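You operate a simulated robot arm through the tools that you are given. There is no shell and no other tool.

Carry out the task below with a simulated robot arm. There is one attempt and no reset: what you move stays moved.

Task
Put things in order on the top of the serving table. At the end: the beige pastry brush is in the silver pot; the white scoop from the top of the serving table stands where the white jar card (marked "RICE") stood; the blue wiping pad stands where the beige pastry brush stood; the white jar card from the top of the serving table stands where the blue wiping pad stood; whatever was shut is shut again. Leave all else as you found it, and nothing knocked over.
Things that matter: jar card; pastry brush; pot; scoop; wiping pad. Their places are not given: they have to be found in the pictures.

Only the result counts: the job must be done as asked and must still hold three seconds after the hand-in. Knocking over, shifting, dropping, spilling or breaking anything else fails it.

Robot
A 7-joint arm with a two-finger parallel gripper, fixed in place. Base frame: the origin is at the foot of the arm, x ahead of it, y to its left, z up; the work surface is at about z = 0. Readings come in mm, degrees, newtons and seconds.
With the tool pointing down near the work surface it reaches from about 240 to 620 mm from the base axis. Its first joint turns from -66.0 to 66.0 degrees. Payload 2.6 kg.
The tool frame sits at the grasp point between the pads (the TCP): z along the fingers, y along the line on which they close. The tips reach 30 mm beyond it. The gripper opens to 94 mm. The fingers are 28 mm wide and 10 mm thick; the gripper's body (50 by 96 mm) begins 55 mm behind the TCP.
Orientation is that of the tool frame in the base frame, as a unit quaternion [w, x, y, z]. With the fingers straight down and closing along the base's y, the tool's x points along the base's -x, its y along +y and its z along -z.

Tools
- The arm moves only by the tool drive_tool. Its argument "motion" is a list of rows, each a list of 7 numbers: the shift along the tool's x, y, z in units of 30 mm (1.0 is 30 mm), then the turn, a rotation vector about the tool's x, y, z in units of 5 degrees (1.0 is 5 degrees), then the gripper command, from -1 (fully open) to 1 (shut), values between in proportion. In form: [[dx, dy, dz, wx, wy, wz, grip], ...]. A call has 1 to 20 rows; each row shifts and turns the commanded pose from where the row before left it, along the tool's axes as they then stand. A call with a number of a shift or a turn outside -1 to 1 is refused whole. Each row takes 0.2 s and may step no farther than 50 mm and 8.6 degrees from the row before; otherwise, or with a gripper value out of range, the whole call is refused. Where a pose cannot be reached the arm comes as near as it can. A force on the tool above 40 N (or 10 N above the force at the start of the call, whichever is more), or a blocked arm, ends the call early, and 0.2 s more pass. Each finger travels about 72 mm/s and halts on what it meets, pressing with about 37 N; the grip force reading is that of the motor and also rises with nothing between the fingers. The clock runs only during rows and for 0.2 s after the last one: add rows that do not move to give the fingers time. It gives the time, the measured TCP pose, the force on the tool (base axes), the opening and the grip force at its end, in the units of the frame above (readings bear some noise), with the torque about the TCP (base axes, N m) and any sound that the robot's microphone picked up.
- Cameras (640 x 400 px; columns grow to the right, rows downward): "scene" is fixed at [41.8, 439.7, 561.5]; the picture's right is [-0.70, -0.71, 0.00], its down [-0.41, 0.41, -0.81] and it looks along [0.58, -0.57, -0.58] (base axes); focal length 312 px, centre (320, 200). "wrist" rides on the gripper at [76, 14, -103] in the tool frame; the picture's right is [-0.18, 0.98, 0.00], its down [-0.75, -0.14, -0.64] and it looks along [-0.63, -0.12, 0.77] (tool axes); focal length 243 px, centre (320, 200).
- capture(camera): a new picture of that camera. The clock stands still meanwhile.
- locate(camera, pixels): for up to 12 pixels [column, row] of the newest picture of that camera ("zoom" is the newest enlarged one), the place [x, y, z] in the base frame of the surface seen there, good to about 2 mm. The clock stands still meanwhile.
- inspect(camera, box): a new picture of the part [left, top, right, bottom] of that camera's present view, enlarged. The clock stands still meanwhile.
- job_done(): hands the job in; it is judged then, once.

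Leave the gripper open and the arm clear of the work at the hand-in unless told otherwise.

The tools are called as a command line: name --pt "numbers of a row" for each row, then --argument value for the rest, lists and objects as JSON in quotes. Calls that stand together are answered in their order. drive_tool: Moves the arm, as the interface text tells. Its arguments: {"type":"object","properties":{"motion":{"type":"array","items":{"type":"array","items":{"type":"number"}}}},"required":["motion"]} The other tools are called the same way: capture (camera) takes a picture; locate (camera, pixels) gives the place of the surface under pixels of a picture; inspect (camera, box) takes an enlarged picture of a part of a camera's view; job_done () hands the job in.

At the start:

```text
clock: 0.0
position: [369.2, 130.6, 339.7]
tcp_rot: [0.0, 0.0, 1.0, 0.0]
ft_force: [-0.3, -0.1, 0.4]
torque: [0.03, 0.01, 0.0]
opening: 94.3
grip_force: 0.0
```

scene: 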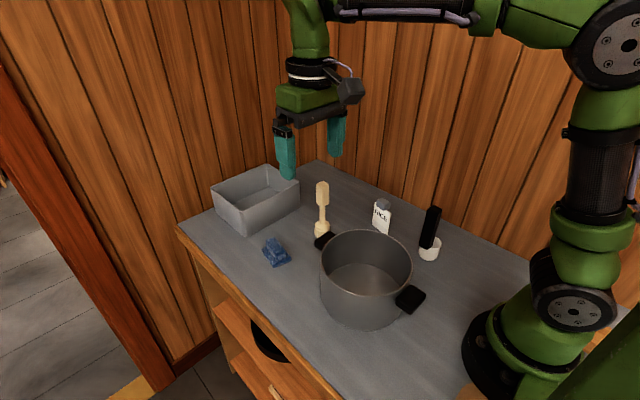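
wrist: 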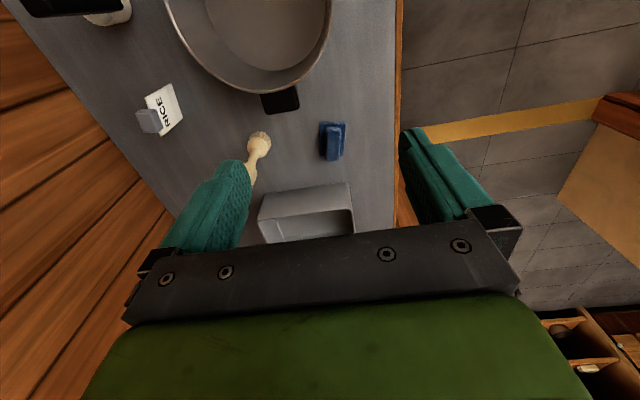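

I see a grey table top with a grey bin, a beige brush standing upright, a blue pad, a silver pot, the RICE card and a white scoop with a black handle. I'll enlarge the region that holds them.

inspect --camera "scene" --box '[200, 150, 460, 340]'

inspect --camera "wrist" --box '[60, 0, 420, 240]'

```text
2.11 times, centred on (330, 245) of scene
```

zoom: 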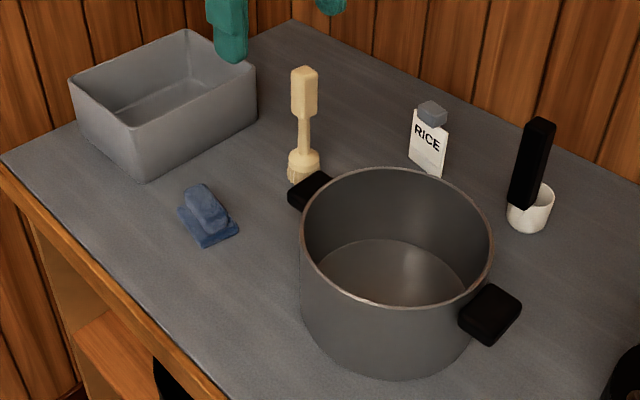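

```text
1.67 times, centred on (240, 120) of wrist
```

zoom: 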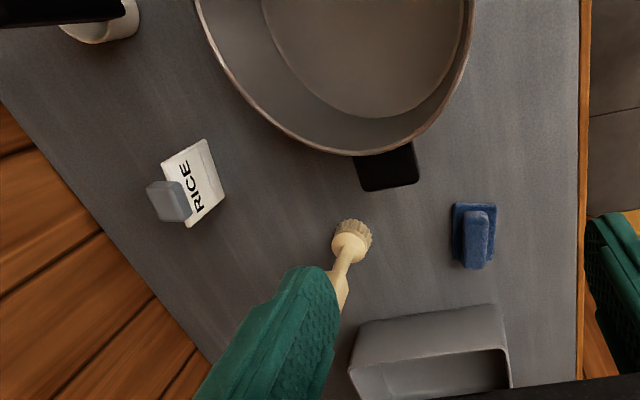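

The objects are clear. Next I take enlarged views of each object, starting with the brush and pad, to find their places.

inspect --camera "scene" --box '[250, 165, 350, 275]'

```text
3.64 times, centred on (300, 220) of scene
```

zoom: 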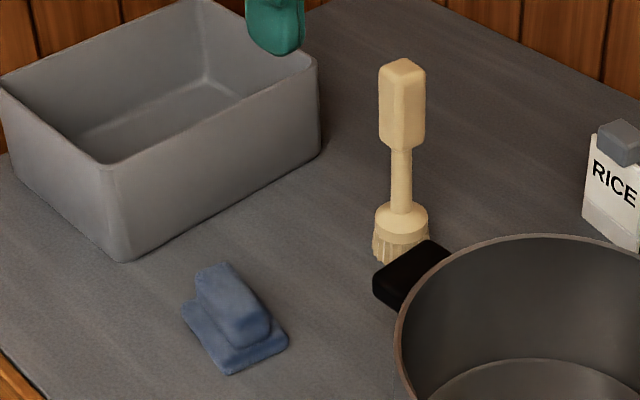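

I locate points on the brush (top at (402,68), handle, ferrule, bristle bottom), on the pad's base corners and ridge, and on the pot's near handle.

locate --camera "zoom" --pixels '[[402, 66], [390, 110], [415, 110], [402, 180], [402, 222], [395, 258], [184, 310], [230, 373], [287, 345], [225, 268], [250, 330], [405, 265]]'

locate --camera "zoom" --pixels '[[200, 275], [265, 320], [235, 345], [240, 300], [215, 310], [384, 70], [422, 70], [405, 60], [390, 145], [412, 148], [380, 260], [425, 240]]'

```text
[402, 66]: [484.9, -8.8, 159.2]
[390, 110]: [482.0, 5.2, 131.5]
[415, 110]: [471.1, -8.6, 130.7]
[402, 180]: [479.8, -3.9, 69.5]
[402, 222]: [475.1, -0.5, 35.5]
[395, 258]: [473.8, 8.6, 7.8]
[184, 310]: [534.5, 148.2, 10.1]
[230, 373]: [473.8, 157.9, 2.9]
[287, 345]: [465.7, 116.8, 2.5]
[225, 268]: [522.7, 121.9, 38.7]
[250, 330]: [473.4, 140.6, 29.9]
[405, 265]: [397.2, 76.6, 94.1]
```

```text
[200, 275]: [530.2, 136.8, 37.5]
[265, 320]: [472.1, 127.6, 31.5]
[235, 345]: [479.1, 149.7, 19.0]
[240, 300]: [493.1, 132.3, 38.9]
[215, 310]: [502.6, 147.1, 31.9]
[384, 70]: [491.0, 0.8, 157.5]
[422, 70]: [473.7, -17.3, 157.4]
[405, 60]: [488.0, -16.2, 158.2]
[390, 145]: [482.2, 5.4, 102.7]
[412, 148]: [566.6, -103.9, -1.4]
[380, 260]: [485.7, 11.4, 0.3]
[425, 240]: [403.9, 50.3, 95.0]
```

Brush stands around (482, -5), 158 mm tall; the pad spans about x 468–535, y 117–158 with a ridge to z 39. Next the card, scoop and pot.

inspect --camera "scene" --box '[360, 190, 460, 270]'

```text
5.00 times, centred on (410, 230) of scene
```

zoom: 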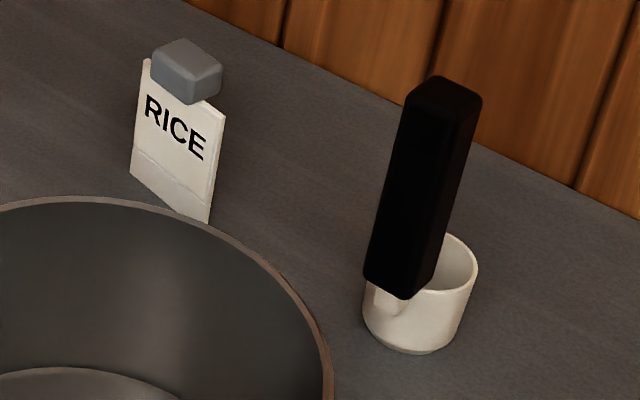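

I locate points on the card (tab at (185,65), plate edges, feet) and on the scoop (handle top, handle bottom, cup rim and base).

locate --camera "zoom" --pixels '[[185, 48], [160, 60], [192, 70], [215, 65], [185, 90], [148, 70], [222, 115], [132, 178], [207, 220], [170, 170], [165, 130], [150, 190]]'

locate --camera "zoom" --pixels '[[440, 80], [412, 95], [445, 105], [478, 100], [405, 200], [450, 200], [370, 275], [405, 293], [430, 280], [475, 265], [415, 350], [455, 330]]'

locate --camera "zoom" --pixels '[[365, 310], [385, 340], [372, 300], [395, 305], [440, 293], [455, 240], [455, 270], [470, 300], [415, 320], [430, 290], [550, 250], [300, 150]]'

```text
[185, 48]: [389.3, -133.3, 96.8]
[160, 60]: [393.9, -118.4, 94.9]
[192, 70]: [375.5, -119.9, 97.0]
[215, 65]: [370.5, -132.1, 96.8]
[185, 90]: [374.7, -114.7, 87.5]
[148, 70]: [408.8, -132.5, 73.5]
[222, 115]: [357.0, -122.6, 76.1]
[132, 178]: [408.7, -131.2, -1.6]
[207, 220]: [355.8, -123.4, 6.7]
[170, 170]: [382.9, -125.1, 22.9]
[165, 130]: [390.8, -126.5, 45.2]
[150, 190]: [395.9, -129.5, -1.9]
```

```text
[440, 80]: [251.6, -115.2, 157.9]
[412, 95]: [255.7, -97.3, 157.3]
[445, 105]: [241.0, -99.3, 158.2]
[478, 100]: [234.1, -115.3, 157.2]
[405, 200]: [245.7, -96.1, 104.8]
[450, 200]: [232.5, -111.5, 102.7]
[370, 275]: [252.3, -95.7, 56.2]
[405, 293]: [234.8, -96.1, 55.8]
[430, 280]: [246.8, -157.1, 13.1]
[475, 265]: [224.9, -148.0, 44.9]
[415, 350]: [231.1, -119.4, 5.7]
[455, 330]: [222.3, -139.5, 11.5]
```

```text
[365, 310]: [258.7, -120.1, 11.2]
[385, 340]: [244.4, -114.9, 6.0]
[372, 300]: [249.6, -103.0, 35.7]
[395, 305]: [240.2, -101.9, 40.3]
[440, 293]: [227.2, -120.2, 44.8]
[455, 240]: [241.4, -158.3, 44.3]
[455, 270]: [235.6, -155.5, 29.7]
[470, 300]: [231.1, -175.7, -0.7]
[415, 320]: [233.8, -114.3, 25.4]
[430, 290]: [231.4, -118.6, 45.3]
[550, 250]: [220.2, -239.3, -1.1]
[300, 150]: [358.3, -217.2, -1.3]
```

Scoop handle is about (244, -106), z 55–158, with its cup centred near (243, -136). The card plate runs from (409, -132) to (357, -123), about 75 mm high with a tab up to z 97. Now the pot and the bin.

inspect --camera "scene" --box '[300, 215, 440, 340]'

```text
3.20 times, centred on (370, 278) of scene
```

zoom: 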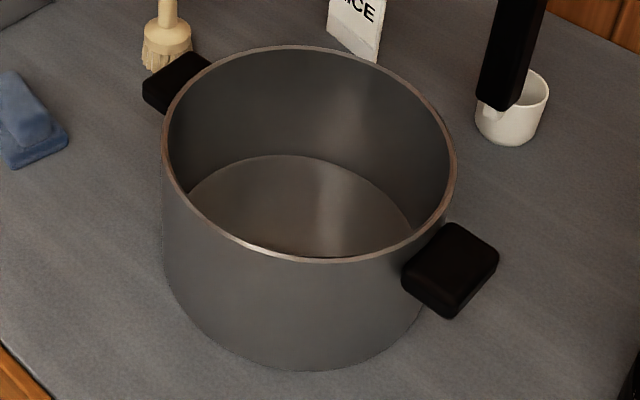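

I locate the pot's rim at several points (left (165,160), top (300,48), right (453,160), front (310,259)), its floor, and the handles.

locate --camera "zoom" --pixels '[[166, 150], [200, 82], [300, 48], [400, 90], [453, 165], [310, 259], [220, 232], [310, 200], [250, 180], [310, 368], [150, 95], [195, 60]]'

locate --camera "zoom" --pixels '[[450, 230], [490, 245], [410, 270], [450, 290], [300, 160], [380, 190], [350, 230], [175, 80], [450, 315], [20, 80], [155, 70], [185, 45]]'

```text
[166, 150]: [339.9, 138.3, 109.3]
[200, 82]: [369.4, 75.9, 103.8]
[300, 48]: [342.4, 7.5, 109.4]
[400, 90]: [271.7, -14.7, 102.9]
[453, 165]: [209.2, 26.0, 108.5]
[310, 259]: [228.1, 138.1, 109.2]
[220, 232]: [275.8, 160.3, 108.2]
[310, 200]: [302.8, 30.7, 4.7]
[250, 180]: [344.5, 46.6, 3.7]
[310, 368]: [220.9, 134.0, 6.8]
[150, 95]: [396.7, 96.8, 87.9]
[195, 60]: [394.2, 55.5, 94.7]
```

```text
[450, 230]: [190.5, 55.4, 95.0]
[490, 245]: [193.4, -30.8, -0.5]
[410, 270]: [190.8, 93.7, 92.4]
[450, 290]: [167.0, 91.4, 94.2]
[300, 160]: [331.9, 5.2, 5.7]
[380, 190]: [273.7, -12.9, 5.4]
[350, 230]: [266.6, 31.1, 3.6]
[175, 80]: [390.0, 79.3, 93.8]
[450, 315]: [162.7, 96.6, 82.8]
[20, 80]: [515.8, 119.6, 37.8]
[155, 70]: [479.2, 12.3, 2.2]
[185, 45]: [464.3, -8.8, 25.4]
```

Pot centre is about (285, 73), radius about 87, rim at z 109, floor at z 4–5. Next I take a close look at the brush handle to find how it is turned.

inspect --camera "scene" --box '[300, 175, 345, 245]'

inspect --camera "wrist" --box '[220, 80, 400, 200]'

```text
5.71 times, centred on (322, 210) of scene
```

zoom: 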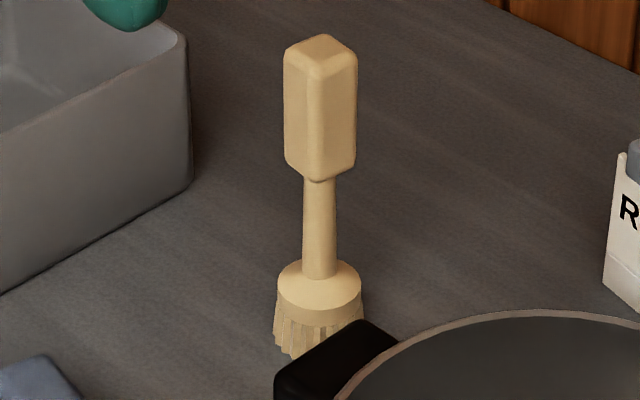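

```text
3.33 times, centred on (310, 140) of wrist
```

zoom: 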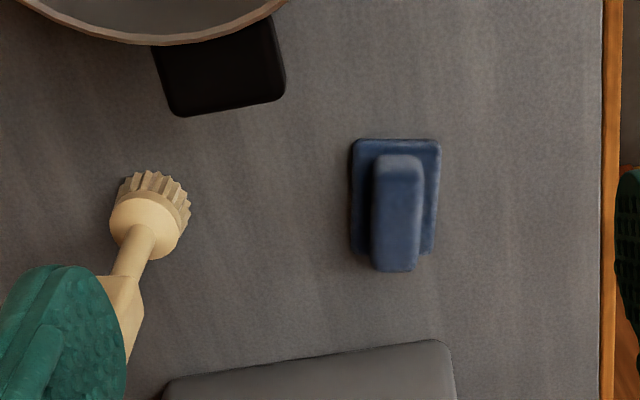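

The handle is a bevelled box seen at a corner. I enlarge it again from the scene camera so I can locate points on its two faces.

inspect --camera "scene" --box '[305, 175, 340, 250]'

```text
5.33 times, centred on (322, 212) of scene
```

zoom: 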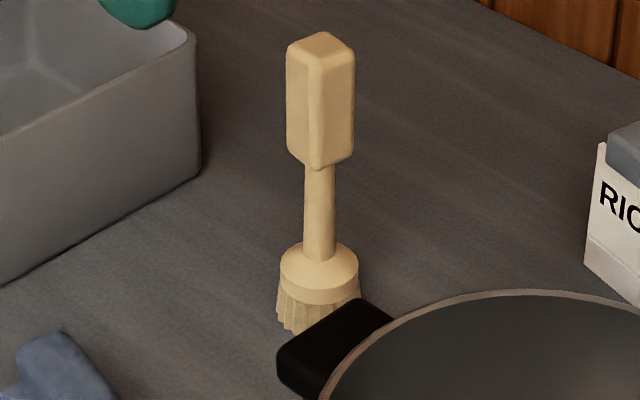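

I locate points across the handle at row 100, on its top, neck and ferrule.

locate --camera "zoom" --pixels '[[290, 100], [302, 105], [316, 110], [328, 106], [340, 102], [351, 98], [321, 36], [292, 46], [318, 62], [350, 48], [320, 48], [320, 270]]'

locate --camera "zoom" --pixels '[[283, 275], [355, 275], [320, 300], [310, 210], [320, 210], [332, 210], [295, 155], [316, 168], [350, 155], [282, 300], [300, 335], [357, 290]]'

```text
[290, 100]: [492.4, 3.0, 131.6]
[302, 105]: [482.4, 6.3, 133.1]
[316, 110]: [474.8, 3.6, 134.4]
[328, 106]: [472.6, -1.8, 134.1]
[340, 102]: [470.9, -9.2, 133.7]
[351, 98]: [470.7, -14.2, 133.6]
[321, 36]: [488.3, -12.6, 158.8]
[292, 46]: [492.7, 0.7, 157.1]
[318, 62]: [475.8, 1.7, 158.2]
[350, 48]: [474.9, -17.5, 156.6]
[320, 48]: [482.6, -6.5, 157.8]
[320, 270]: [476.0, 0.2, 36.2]
```

```text
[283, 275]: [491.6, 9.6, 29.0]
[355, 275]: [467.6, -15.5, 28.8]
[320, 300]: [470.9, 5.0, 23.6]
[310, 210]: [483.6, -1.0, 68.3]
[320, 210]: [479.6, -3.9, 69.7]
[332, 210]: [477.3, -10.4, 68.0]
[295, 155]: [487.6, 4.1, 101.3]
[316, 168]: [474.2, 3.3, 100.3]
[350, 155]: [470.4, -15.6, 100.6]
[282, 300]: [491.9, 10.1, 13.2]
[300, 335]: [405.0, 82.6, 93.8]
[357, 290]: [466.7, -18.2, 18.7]
```

The brush handle is a roughly 22 mm square centred near (482, -6), turned about -9° about vertical. I move over the brush at the present height with a +8.7° tool-z turn, then check with the wrist camera.

drive_tool --pt "-0.752 -0.911 0 0 0 0 -1" --pt "-0.752 -0.911 0 0 0 0 -1" --pt "-0.752 -0.911 0 0 0 0 -1" --pt "-0.752 -0.911 0 0 0 0 -1" --pt "-0.752 -0.911 0 0 0 0 -1" --pt "0 0 0 0 0 0.87 -1" --pt "0 0 0 0 0 0.87 -1" --pt "0 0 0 0 0 0 -1"

capture --camera "wrist"

capture --camera "scene"

```text
clock: 1.8
position: [481.2, -5.6, 338.5]
tcp_rot: [0.0, 0.076, 0.997, 0.0]
ft_force: [-0.3, 0.6, 0.4]
torque: [0.0, -0.01, 0.04]
opening: 94.3
grip_force: 0.1
```

```text
taken
```

wrist: 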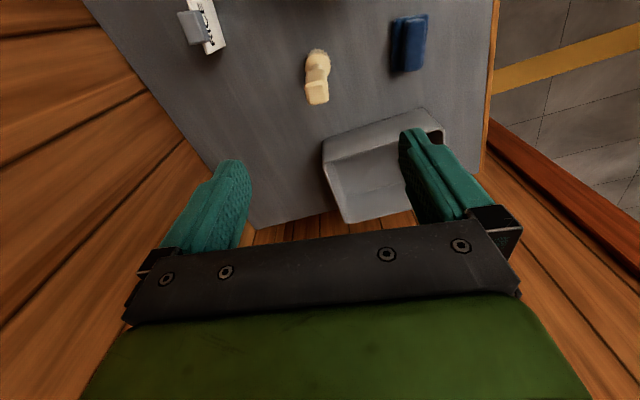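

```text
taken
```

scene: 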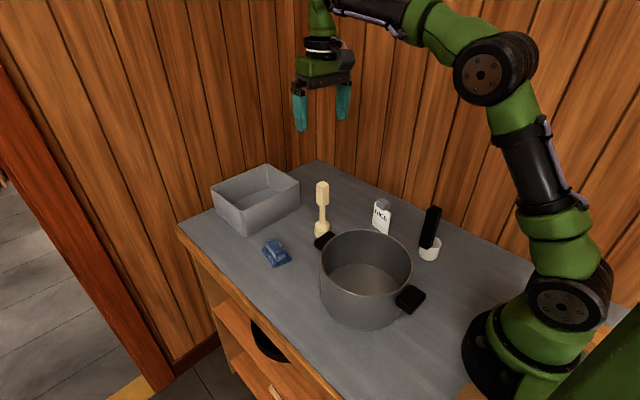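

The brush is at (317,77) in the wrist view, the bin at (385,165). I enlarge that part and locate the brush top, its foot and the bin's corners.

inspect --camera "wrist" --box '[160, 0, 480, 200]'

locate --camera "scene" --pixels '[[247, 230], [299, 203], [299, 180], [246, 207], [213, 190], [265, 168], [217, 205], [290, 258], [276, 266], [263, 250], [322, 186], [382, 205]]'

```text
2.00 times, centred on (320, 100) of wrist
```

zoom: 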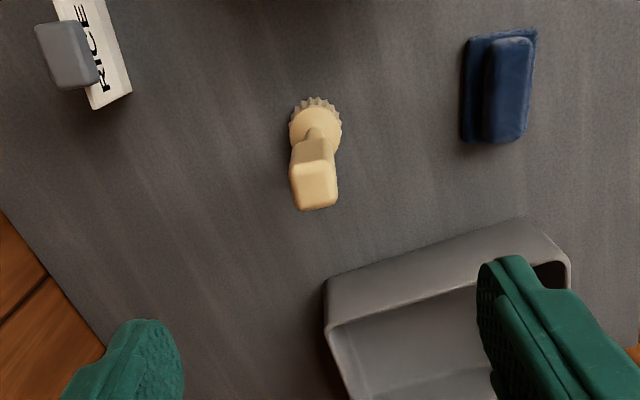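

```text
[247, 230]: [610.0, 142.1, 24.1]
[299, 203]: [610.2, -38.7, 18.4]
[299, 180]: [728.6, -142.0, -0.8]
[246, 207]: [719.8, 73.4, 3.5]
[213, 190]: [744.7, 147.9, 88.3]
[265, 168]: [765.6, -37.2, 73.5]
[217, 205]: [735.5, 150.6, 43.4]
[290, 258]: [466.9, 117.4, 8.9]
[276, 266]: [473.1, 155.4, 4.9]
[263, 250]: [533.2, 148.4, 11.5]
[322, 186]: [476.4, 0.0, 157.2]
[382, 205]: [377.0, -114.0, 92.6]
```

The bin starts at x ≈ 605, clear of the brush. I now locate the brush top corners, pad corners and ridge, and card tab in this overhead zoom.

locate --camera "zoom" --pixels '[[296, 167], [332, 163], [299, 207], [335, 203], [316, 186], [315, 150], [470, 40], [535, 32], [463, 138], [508, 42], [510, 138], [525, 90]]'

locate --camera "zoom" --pixels '[[490, 50], [488, 135], [528, 50], [524, 130], [466, 90], [532, 60], [40, 28], [78, 25], [60, 85], [100, 82], [130, 93], [95, 105]]'

```text
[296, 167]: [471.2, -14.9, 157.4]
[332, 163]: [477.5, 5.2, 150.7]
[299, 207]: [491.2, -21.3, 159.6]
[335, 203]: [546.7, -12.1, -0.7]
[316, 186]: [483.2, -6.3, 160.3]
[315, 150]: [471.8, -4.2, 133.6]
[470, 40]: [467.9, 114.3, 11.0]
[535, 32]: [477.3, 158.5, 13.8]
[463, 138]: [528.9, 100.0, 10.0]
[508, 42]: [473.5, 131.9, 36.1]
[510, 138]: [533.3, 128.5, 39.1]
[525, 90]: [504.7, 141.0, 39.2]
```

```text
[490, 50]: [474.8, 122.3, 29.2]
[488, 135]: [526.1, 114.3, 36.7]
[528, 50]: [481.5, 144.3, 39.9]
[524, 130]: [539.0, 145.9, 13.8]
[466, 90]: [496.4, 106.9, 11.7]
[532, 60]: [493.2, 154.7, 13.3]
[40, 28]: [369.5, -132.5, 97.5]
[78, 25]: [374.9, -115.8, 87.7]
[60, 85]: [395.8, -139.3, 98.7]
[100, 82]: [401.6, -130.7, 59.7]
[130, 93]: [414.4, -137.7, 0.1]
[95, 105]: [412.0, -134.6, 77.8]
```

The brush top is centred at (483, -6.5) and its edges run at about -15°. I add a 6.3° tool-z turn and descend straight with open fingers to TCP z ≈ 130 (tips at z 100, on the thick handle).

drive_tool --pt "0 0 0 0 0 0.63 -1" --pt "0 0 0 0 0 0.63 -1" --pt "0 0 1 0 0 0 -1" --pt "0 0 1 0 0 0 -1" --pt "0 0 1 0 0 0 -1" --pt "0 0 1 0 0 0 -1" --pt "0 0 1 0 0 0 -1" --pt "0 0 1 0 0 0 -1" --pt "0 0 0.97 0 0 0 -1" --pt "0 0 0 0 0 0 -1"

capture --camera "wrist"

capture --camera "scene"

```text
clock: 4.0
position: [481.0, -4.5, 130.9]
tcp_rot: [0.001, 0.13, 0.991, 0.0]
ft_force: [-0.2, 1.0, -0.2]
torque: [0.0, 0.01, 0.0]
opening: 93.8
grip_force: 0.1
```

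```text
taken
```

wrist: 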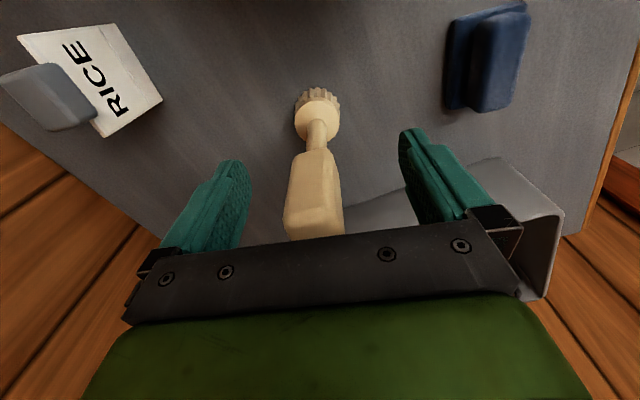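

```text
taken
```

scene: 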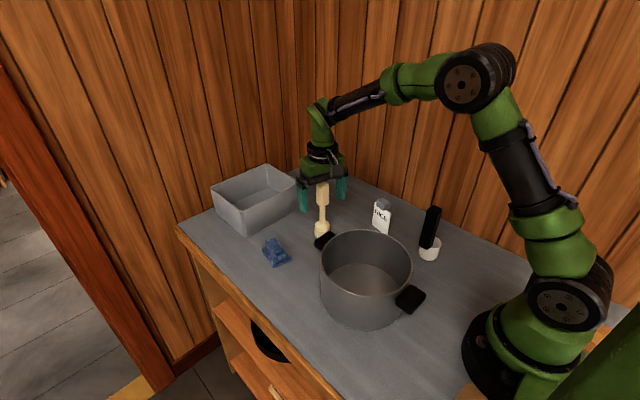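

The handle stands between the fingers. I close the gripper on it in place.

drive_tool --pt "0 0 0 0 0 0 1" --pt "0 0 0 0 0 0 1" --pt "0 0 0 0 0 0 1" --pt "0 0 0 0 0 0 1" --pt "0 0 0 0 0 0 1"

```text
clock: 5.2
position: [480.8, -6.3, 131.1]
tcp_rot: [0.0, 0.13, 0.991, 0.0]
ft_force: [0.1, 0.1, -1.0]
torque: [0.03, -0.01, 0.01]
opening: 29.5
grip_force: 37.4
```

Gripped at 29.5 mm opening with 37 N. I lift straight up by about 170 mm.

drive_tool --pt "0 0 -0.3 0 0 0 1" --pt "0 0 -0.6 0 0 0 1" --pt "0 0 -1 0 0 0 1" --pt "0 0 -1 0 0 0 1" --pt "0 0 -1 0 0 0 1" --pt "0 0 -1 0 0 0 1" --pt "0 0 -0.77 0 0 0 1" --pt "0 0 0 0 0 0 1"

capture --camera "wrist"

capture --camera "scene"

```text
clock: 7.0
position: [480.0, -6.0, 301.4]
tcp_rot: [-0.001, 0.131, 0.991, 0.0]
ft_force: [-0.1, -0.6, -0.2]
torque: [0.02, 0.02, 0.01]
opening: 29.4
grip_force: 36.8
```

```text
taken
```

wrist: 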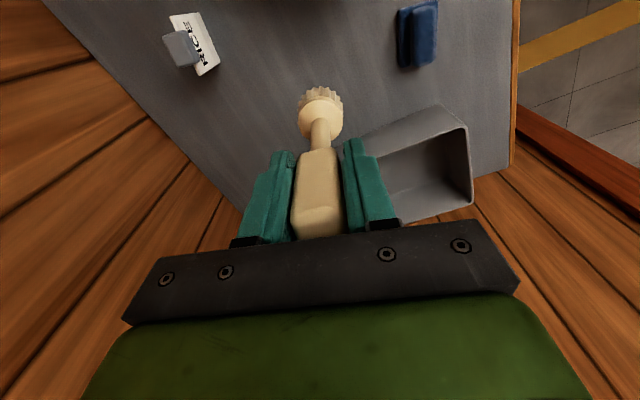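

```text
taken
```

scene: 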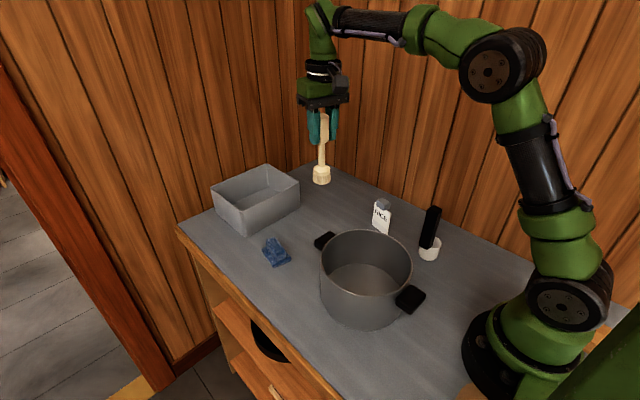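

The brush hangs upright with its bottom at about z 170, above the pot rim (109). I carry it over to about (292, 72), inside the pot.

drive_tool --pt "0.5 0.065 0 0 0 0 1" --pt "0.849 0.109 0 0 0 0 1" --pt "0.849 0.109 0 0 0 0 1" --pt "0.849 0.109 0 0 0 0 1" --pt "0.849 0.109 0 0 0 0 1" --pt "0.849 0.109 0 0 0 0 1" --pt "0.849 0.109 0 0 0 0 1" --pt "0.7 0.09 0 0 0 0 1" --pt "0.496 0.074 0 0 0 0 1" --pt "0 0 0 0 0 0 1" --pt "0 0 0 0 0 0 1"

capture --camera "wrist"

capture --camera "scene"

```text
clock: 9.4
position: [290.2, 73.5, 300.3]
tcp_rot: [0.0, 0.131, 0.991, 0.0]
ft_force: [0.0, 0.7, -1.1]
torque: [-0.02, 0.0, -0.01]
opening: 29.6
grip_force: 36.8
```

```text
taken
```

wrist: 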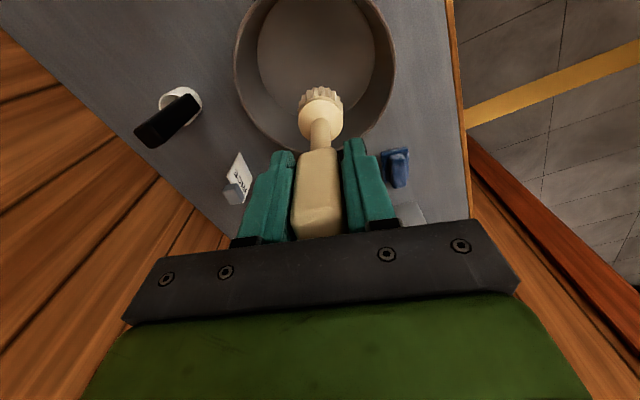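

```text
taken
```

scene: 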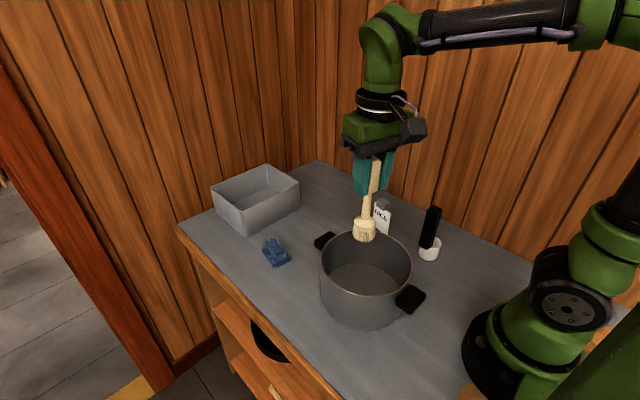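

The brush hangs over the pot near its centre. The grip was at 131 mm above its foot and the pot floor is about z 4.5, so I lower to TCP z ≈ 138 first.

drive_tool --pt "0 0 0.7 0 0 0 1" --pt "0 0 1 0 0 0 1" --pt "0 0 1 0 0 0 1" --pt "0 0 1 0 0 0 1" --pt "0 0 1 0 0 0 1" --pt "0 0 0.5 0 0 0 1" --pt "0 0 0.2 0 0 0 1" --pt "0 0 0 0 0 0 1"

capture --camera "scene"

capture --camera "wrist"

```text
clock: 11.2
position: [291.1, 74.0, 138.1]
tcp_rot: [0.0, 0.131, 0.991, -0.001]
ft_force: [-0.2, 0.0, -0.6]
torque: [0.01, 0.0, 0.02]
opening: 29.3
grip_force: 36.7
```

```text
taken
```

scene: 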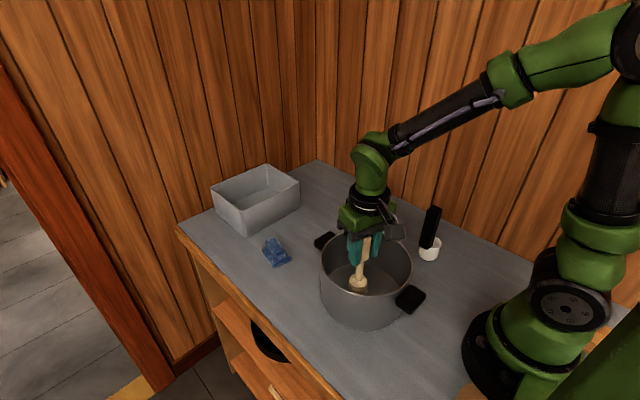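

```text
taken
```

wrist: 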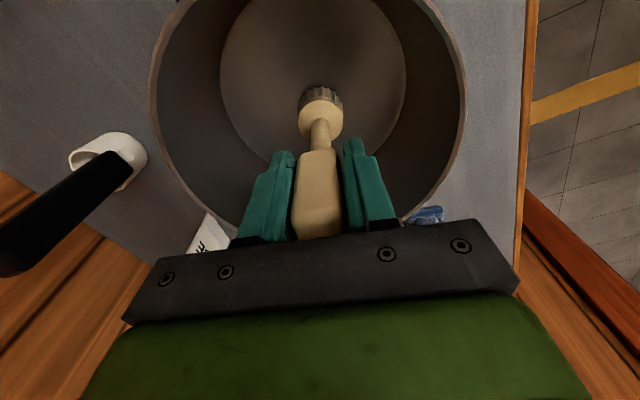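

The brush is inside the pot, just above the floor. I lower in steps of about 1 mm and watch the force.

drive_tool --pt "0 0 0.04 0 0 0 1" --pt "0 0 0.03 0 0 0 1" --pt "0 0 0 0 0 0 1"

inspect --camera "scene" --box '[310, 190, 430, 340]'

```text
clock: 12.0
position: [291.0, 73.2, 136.9]
tcp_rot: [0.0, 0.13, 0.991, 0.0]
ft_force: [-1.4, -0.6, 5.0]
torque: [-0.01, 0.06, 0.0]
opening: 29.2
grip_force: 37.0
```

```text
2.67 times, centred on (370, 265) of scene
```

zoom: 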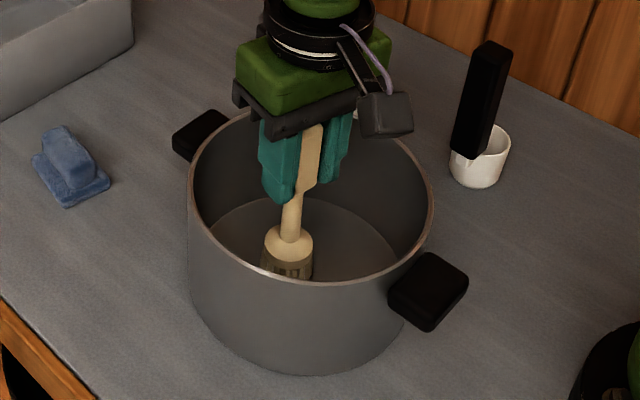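

A 5 N contact force shows the bristles stand on the pot floor, and the neck is upright. I open the fingers part way (about 60 mm) and hold still.

drive_tool --pt "0 0 -0.01 0 0 0 0.2" --pt "0 0 0 0 0 0 -0.1" --pt "0 0 0 0 0 0 -0.28" --pt "0 0 0 0 0 0 -0.28" --pt "0 0 0 0 0 0 -0.28"

capture --camera "wrist"

inspect --camera "scene" --box '[310, 190, 430, 340]'

```text
clock: 13.2
position: [291.3, 72.7, 137.0]
tcp_rot: [0.0, 0.131, 0.991, 0.0]
ft_force: [0.1, -0.2, 0.3]
torque: [-0.01, 0.03, 0.01]
opening: 60.1
grip_force: 0.1
```

```text
taken
```

wrist: 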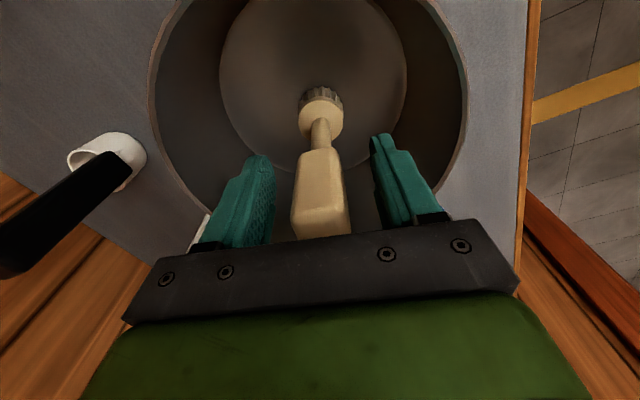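

```text
2.67 times, centred on (370, 265) of scene
```

zoom: 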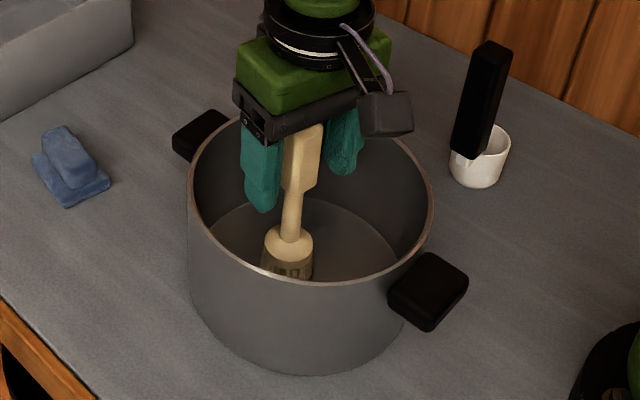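

The brush stands free in the pot. I rise straight up to about z 300, then turn -5° (to -10° yaw, matching the pad) and travel to above the pad at (500, 132).

drive_tool --pt "0 0 -0.4 0 0 0 -0.28" --pt "0 0 -1 0 0 0 -0.28" --pt "0 0 -1 0 0 0 -0.28" --pt "0 0 -1 0 0 0 -0.28" --pt "0 0 -1 0 0 0 -0.28" --pt "0 0 -1 0 0 0 -0.28" --pt "0 0 0 0 0 -1 -0.28" --pt "-0.815 0.393 0 0 0 0 -0.28" --pt "-0.815 0.393 0 0 0 0 -0.28" --pt "-0.815 0.393 0 0 0 0 -0.28" --pt "-0.815 0.393 0 0 0 0 -0.28" --pt "-0.815 0.393 0 0 0 0 -0.28" --pt "-0.815 0.393 0 0 0 0 -0.28" --pt "-0.815 0.393 0 0 0 0 -0.28" --pt "-0.815 0.393 0 0 0 0 -0.28" --pt "0 0 0 0 0 0 -0.28"

inspect --camera "scene" --box '[250, 190, 450, 320]'

capture --camera "wrist"

```text
clock: 16.6
position: [499.4, 133.2, 298.6]
tcp_rot: [0.0, 0.087, 0.996, 0.0]
ft_force: [0.0, 0.0, -0.6]
torque: [0.04, -0.01, 0.02]
opening: 60.3
grip_force: 0.1
```

```text
3.08 times, centred on (350, 255) of scene
```

zoom: 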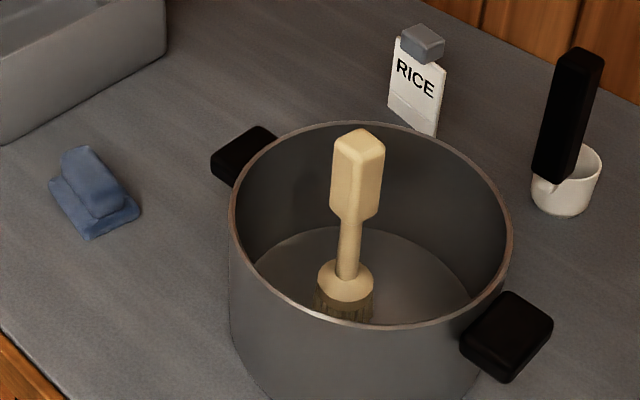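

```text
taken
```

wrist: 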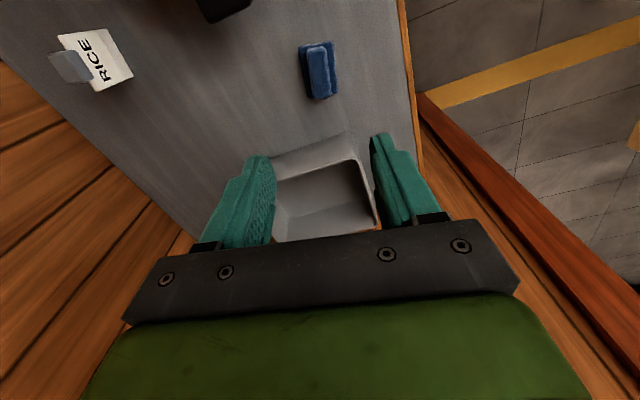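

The brush stands upright in the pot. The pad is at (319,70) in the wrist view; I enlarge it to refine its pose.

inspect --camera "wrist" --box '[280, 30, 360, 110]'

```text
5.00 times, centred on (320, 70) of wrist
```

zoom: 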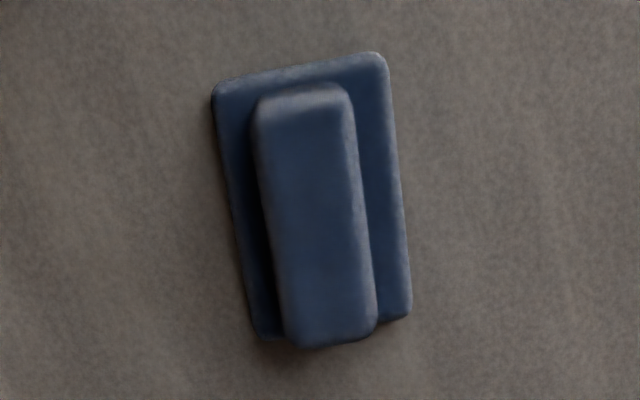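

I locate the pad's base corners and ridge corners in this zoom.

locate --camera "zoom" --pixels '[[216, 92], [382, 58], [408, 312], [258, 330], [265, 105], [345, 95], [290, 335], [370, 325], [310, 200], [315, 330], [305, 110], [395, 180]]'

locate --camera "zoom" --pixels '[[230, 190], [375, 150], [390, 250], [245, 250], [270, 220], [362, 220], [275, 150], [350, 150], [300, 80], [240, 85], [360, 65], [400, 280]]'

```text
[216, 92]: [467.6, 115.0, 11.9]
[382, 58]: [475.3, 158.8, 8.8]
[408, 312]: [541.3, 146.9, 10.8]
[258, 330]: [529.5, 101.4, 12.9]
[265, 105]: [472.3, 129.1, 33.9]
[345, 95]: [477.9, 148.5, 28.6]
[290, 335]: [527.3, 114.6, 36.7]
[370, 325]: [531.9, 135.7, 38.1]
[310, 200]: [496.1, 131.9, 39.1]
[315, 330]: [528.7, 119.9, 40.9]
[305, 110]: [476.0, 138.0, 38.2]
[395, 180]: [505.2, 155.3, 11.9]
```

```text
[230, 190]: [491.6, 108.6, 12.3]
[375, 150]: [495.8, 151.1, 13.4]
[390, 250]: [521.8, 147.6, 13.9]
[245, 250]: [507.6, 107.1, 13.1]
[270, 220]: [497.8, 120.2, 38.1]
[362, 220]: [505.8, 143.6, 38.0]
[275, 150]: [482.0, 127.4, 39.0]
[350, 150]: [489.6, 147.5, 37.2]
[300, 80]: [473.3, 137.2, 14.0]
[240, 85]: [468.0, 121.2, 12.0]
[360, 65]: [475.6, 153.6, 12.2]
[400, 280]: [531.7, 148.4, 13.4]
```

Pad base centre is about (503, 131), base about 65×45 mm, base top z 13, ridge 25 mm wide up to z 39, yaw -11°. I trim position and descend with 60 mm opening to TCP z ≈ 48 (tips at 18, above the base).

drive_tool --pt "-0.107 -0.032 0.39 0 0 0.2 -0.28" --pt "0 0 1 0 0 0 -0.28" --pt "0 0 1 0 0 0 -0.28" --pt "0 0 1 0 0 0 -0.28" --pt "0 0 1 0 0 0 -0.28" --pt "0 0 1 0 0 0 -0.28" --pt "0 0 1 0 0 0 -0.28" --pt "0 0 1 0 0 0 -0.28" --pt "0 0 0.7 0 0 0 -0.28" --pt "0 0 0.27 0 0 0 -0.28" --pt "0 0 0 0 0 0 -0.28"

capture --camera "wrist"

inspect --camera "scene" --box '[220, 170, 340, 280]'

```text
clock: 19.0
position: [502.2, 131.5, 46.1]
tcp_rot: [0.0, 0.096, 0.995, 0.001]
ft_force: [-0.3, 0.2, -0.1]
torque: [-0.03, 0.03, 0.0]
opening: 60.1
grip_force: 0.0
```

```text
taken
```

wrist: 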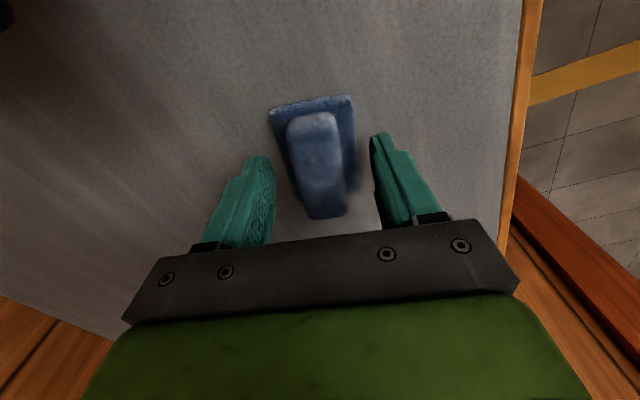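

```text
3.64 times, centred on (280, 225) of scene
```

zoom: 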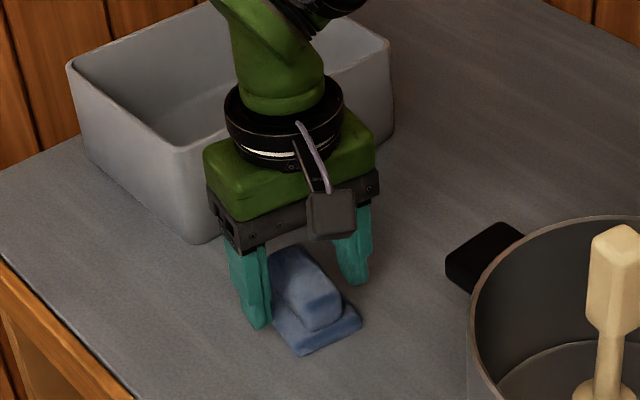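

The ridge is centred between the fingers. I close on it.

drive_tool --pt "0 0 0 0 0 0 1" --pt "0 0 0 0 0 0 1" --pt "0 0 0 0 0 0 1" --pt "0 0 0 0 0 0 1"

```text
clock: 20.0
position: [502.7, 131.7, 46.0]
tcp_rot: [0.0, 0.096, 0.995, 0.0]
ft_force: [0.6, 0.1, -0.1]
torque: [0.0, -0.01, -0.02]
opening: 26.9
grip_force: 36.9
```

Gripped at 26.9 mm. I lift about 110 mm and carry the pad to the brush's former place at (482, -6), staying high.

drive_tool --pt "0 0 -0.3 0 0 0 1" --pt "0 0 -0.8 0 0 0 1" --pt "0 0 -1 0 0 0 1" --pt "0 0 -1 0 0 0 1" --pt "0 0 -0.6 0 0 0 1" --pt "-0.02 -0.5 0 0 0 0 1" --pt "-0.03 -0.8 0 0 0 0 1" --pt "-0.04 -0.9 0 0 0 0 1" --pt "-0.04 -0.9 0 0 0 0 1" --pt "-0.03 -0.8 0 0 0 0 1" --pt "-0.024 -0.716 0 0 0 0 1" --pt "0 0 0 0 0 0 1" --pt "0 0 0 0 0 0 1"

capture --camera "wrist"

capture --camera "scene"

```text
clock: 22.8
position: [482.5, -6.3, 158.2]
tcp_rot: [0.0, 0.095, 0.995, 0.0]
ft_force: [-0.3, -0.5, -0.5]
torque: [0.0, -0.01, 0.03]
opening: 26.7
grip_force: 36.7
```

```text
taken
```

wrist: 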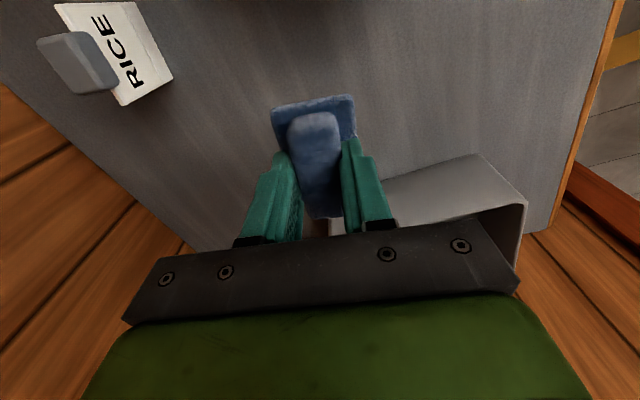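

```text
taken
```

scene: 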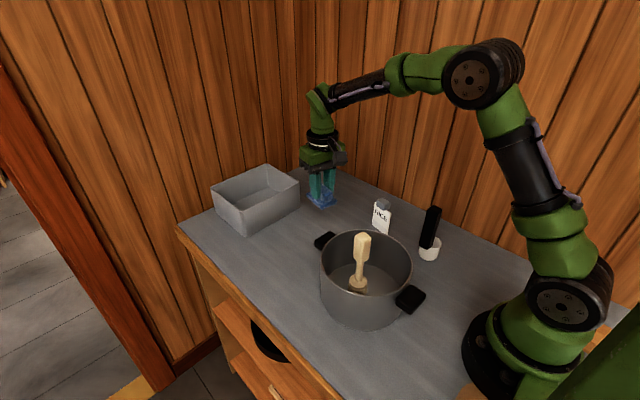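

The pad is over (482, -6), held level. I lower it to just above the table, about 109 mm.

drive_tool --pt "0 0 0.6 0 0 0 1" --pt "0 0 1 0 0 0 1" --pt "0 0 1 0 0 0 1" --pt "0 0 0.75 0 0 0 1" --pt "0 0 0.3 0 0 0 1" --pt "0 0 0 0 0 0 1" --pt "0 0 0.04 0 0 0 1" --pt "0 0 0 0 0 0 1"

```text
clock: 24.6
position: [482.0, -5.4, 49.1]
tcp_rot: [0.0, 0.096, 0.995, 0.001]
ft_force: [-1.1, 0.6, -1.5]
torque: [0.0, 0.01, 0.01]
opening: 26.9
grip_force: 36.9
```

Still about 2–3 mm above the table with no contact. I lower in small steps.

drive_tool --pt "0 0 0.04 0 0 0 1" --pt "0 0 0.02 0 0 0 1" --pt "0 0 0 0 0 0 1"

```text
clock: 25.4
position: [481.4, -5.7, 47.9]
tcp_rot: [0.001, 0.096, 0.995, 0.0]
ft_force: [-8.2, -0.2, 19.3]
torque: [-0.06, 0.42, -0.05]
opening: 27.1
grip_force: 37.0
```

Contact: 19 N upward. Let me look at how the pad sits before releasing.

inspect --camera "scene" --box '[280, 170, 370, 250]'

inspect --camera "wrist" --box '[220, 70, 420, 240]'

```text
5.00 times, centred on (325, 210) of scene
```

zoom: 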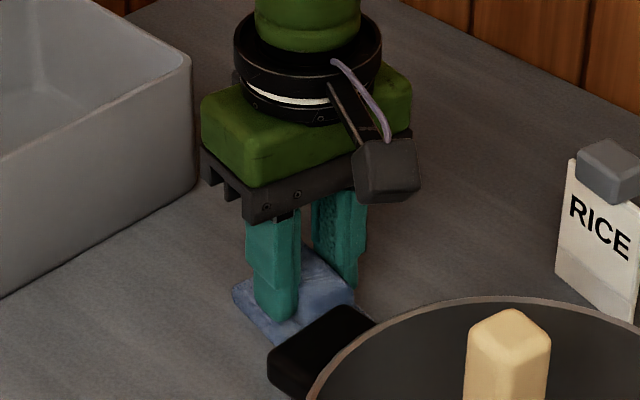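

```text
2.35 times, centred on (320, 155) of wrist
```

zoom: 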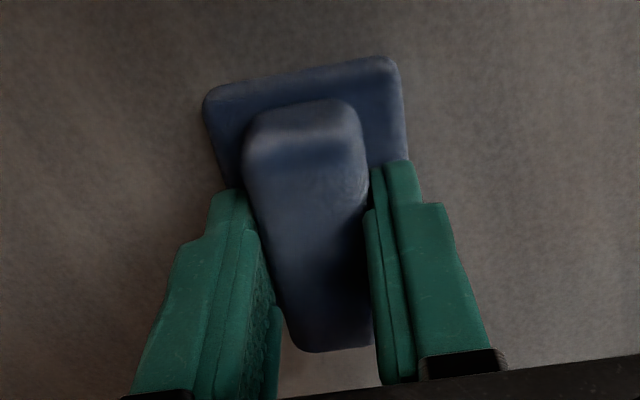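

The pad sits flat on the table under the fingers. I ease up slightly and open to about 60 mm.

drive_tool --pt "0 0 -0.02 0 0 0 1" --pt "0 0 0 0 0 0 0.2" --pt "0 0 0 0 0 0 -0.1" --pt "0 0 0 0 0 0 -0.28" --pt "0 0 0 0 0 0 -0.28"

inspect --camera "wrist" --box '[220, 70, 420, 240]'

```text
clock: 26.6
position: [482.2, -6.5, 47.0]
tcp_rot: [0.0, 0.096, 0.995, -0.001]
ft_force: [-0.2, 0.3, -0.1]
torque: [0.01, 0.01, 0.02]
opening: 60.4
grip_force: 0.1
```

```text
2.35 times, centred on (320, 155) of wrist
```

zoom: 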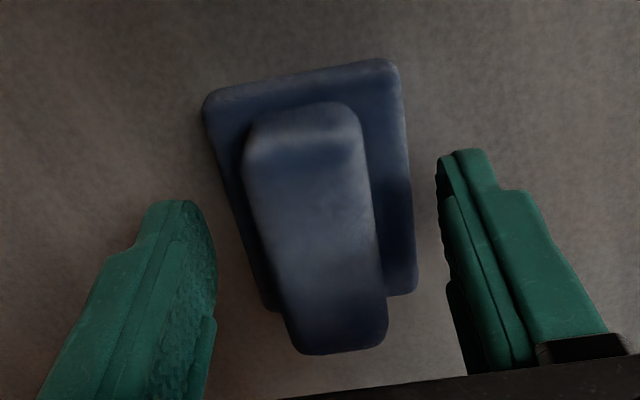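

The pad stands at the brush's former place, fingers free. I rise 210 mm and travel to above the card at about (383, -128).

drive_tool --pt "0 0 -0.4 0 0 0 -0.28" --pt "0 0 -1 0 0 0 -0.28" --pt "0 0 -1 0 0 0 -0.28" --pt "0 0 -1 0 0 0 -0.28" --pt "0 0 -1 0 0 0 -0.28" --pt "0 0 -1 0 0 0 -0.28" --pt "0 0 -1 0 0 0 -0.28" --pt "0 0 -0.8 0 0 0 -0.28" --pt "0.41 -0.77 0 0 0 0 -0.28" --pt "0.41 -0.77 0 0 0 0 -0.28" --pt "0.41 -0.77 0 0 0 0 -0.28" --pt "0.41 -0.77 0 0 0 0 -0.28" --pt "0.41 -0.77 0 0 0 0 -0.28" --pt "0.41 -0.77 0 0 0 0 -0.28" --pt "0 0 0 0 0 0 -0.28"

capture --camera "wrist"

capture --camera "scene"

```text
clock: 29.8
position: [382.7, -126.1, 262.4]
tcp_rot: [-0.001, 0.096, 0.995, 0.0]
ft_force: [0.1, -0.2, 0.3]
torque: [0.02, -0.01, 0.03]
opening: 60.4
grip_force: 0.1
```

```text
taken
```

wrist: 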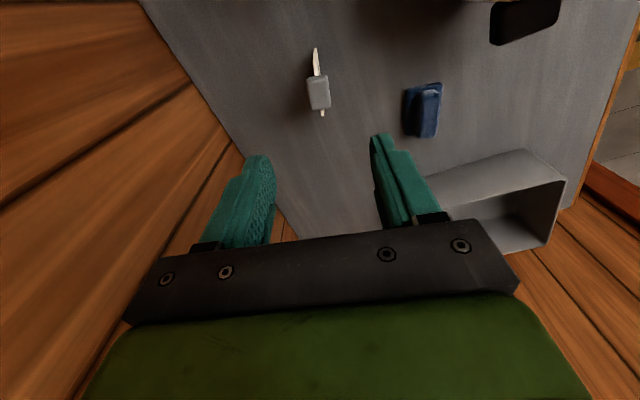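

```text
taken
```

scene: 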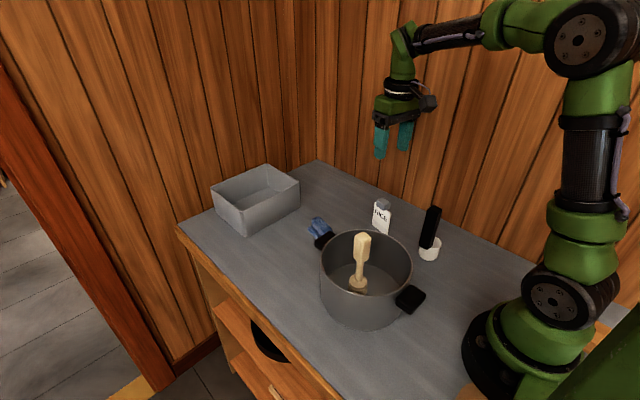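

The card is seen edge-on at (318,80) in the wrist view. I enlarge it and also check the pad's new place.

inspect --camera "wrist" --box '[280, 35, 360, 125]'

```text
4.44 times, centred on (320, 80) of wrist
```

zoom: 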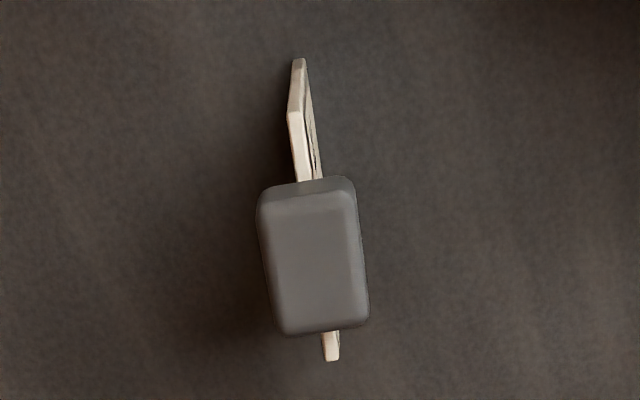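

I locate the tab corners, plate ends and table around the card.

locate --camera "zoom" --pixels '[[266, 200], [350, 190], [362, 318], [283, 328], [312, 260], [296, 115], [332, 355], [299, 62], [310, 140], [305, 110], [300, 150], [317, 165]]'

inspect --camera "scene" --box '[360, 190, 410, 245]'

```text
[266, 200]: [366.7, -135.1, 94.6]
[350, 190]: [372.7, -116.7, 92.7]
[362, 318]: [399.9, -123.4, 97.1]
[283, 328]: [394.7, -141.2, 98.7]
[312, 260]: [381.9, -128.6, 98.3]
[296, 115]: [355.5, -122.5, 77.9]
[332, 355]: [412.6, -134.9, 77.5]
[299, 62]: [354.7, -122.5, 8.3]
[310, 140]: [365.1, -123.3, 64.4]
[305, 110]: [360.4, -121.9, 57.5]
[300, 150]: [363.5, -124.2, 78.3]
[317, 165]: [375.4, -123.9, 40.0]
```

```text
7.27 times, centred on (385, 218) of scene
```

zoom: 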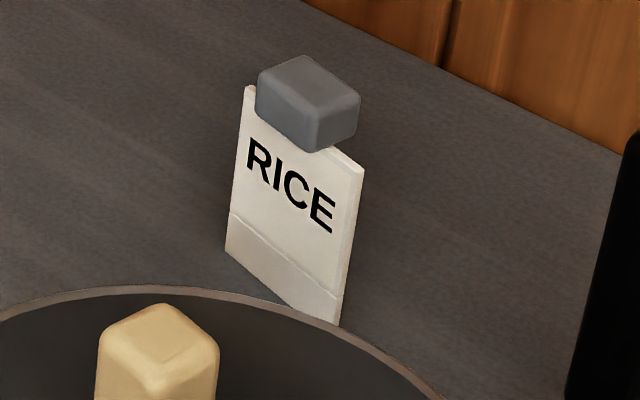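

The card is a thin plate from (355, -122) to (413, -135) (yaw -12°, centre (384, -129)) with a grip tab 28×19 mm at z 83–98. I align to -12.3° and descend to TCP z ≈ 91 so the pads sit on the tab.

drive_tool --pt "-0.032 -0.045 0.3 0 0 0.26 -0.28" --pt "0 0 1 0 0 0 -0.28" --pt "0 0 1 0 0 0 -0.28" --pt "0 0 1 0 0 0 -0.28" --pt "0 0 1 0 0 0 -0.28" --pt "0 0 0.8 0 0 0 -0.28" --pt "0 0 0.6 0 0 0 -0.28" --pt "0 0 0 0 0 0 -0.28"

capture --camera "wrist"

inspect --camera "scene" --box '[340, 160, 450, 260]'

```text
clock: 31.6
position: [382.9, -130.5, 91.7]
tcp_rot: [0.0, 0.107, 0.994, 0.0]
ft_force: [-0.5, 0.5, -0.5]
torque: [-0.01, -0.04, -0.04]
opening: 60.1
grip_force: 0.0
```

```text
taken
```

wrist: 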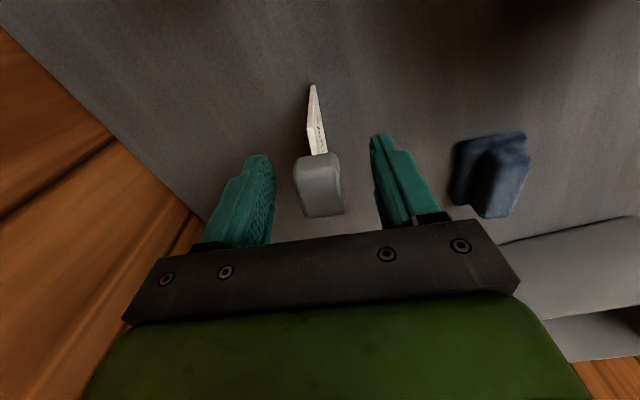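

```text
4.00 times, centred on (395, 210) of scene
```

zoom: 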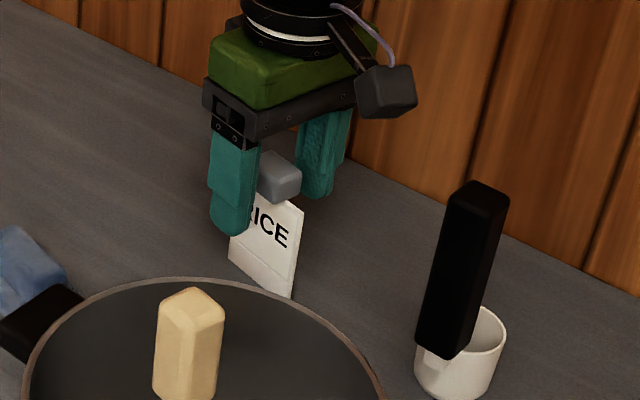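

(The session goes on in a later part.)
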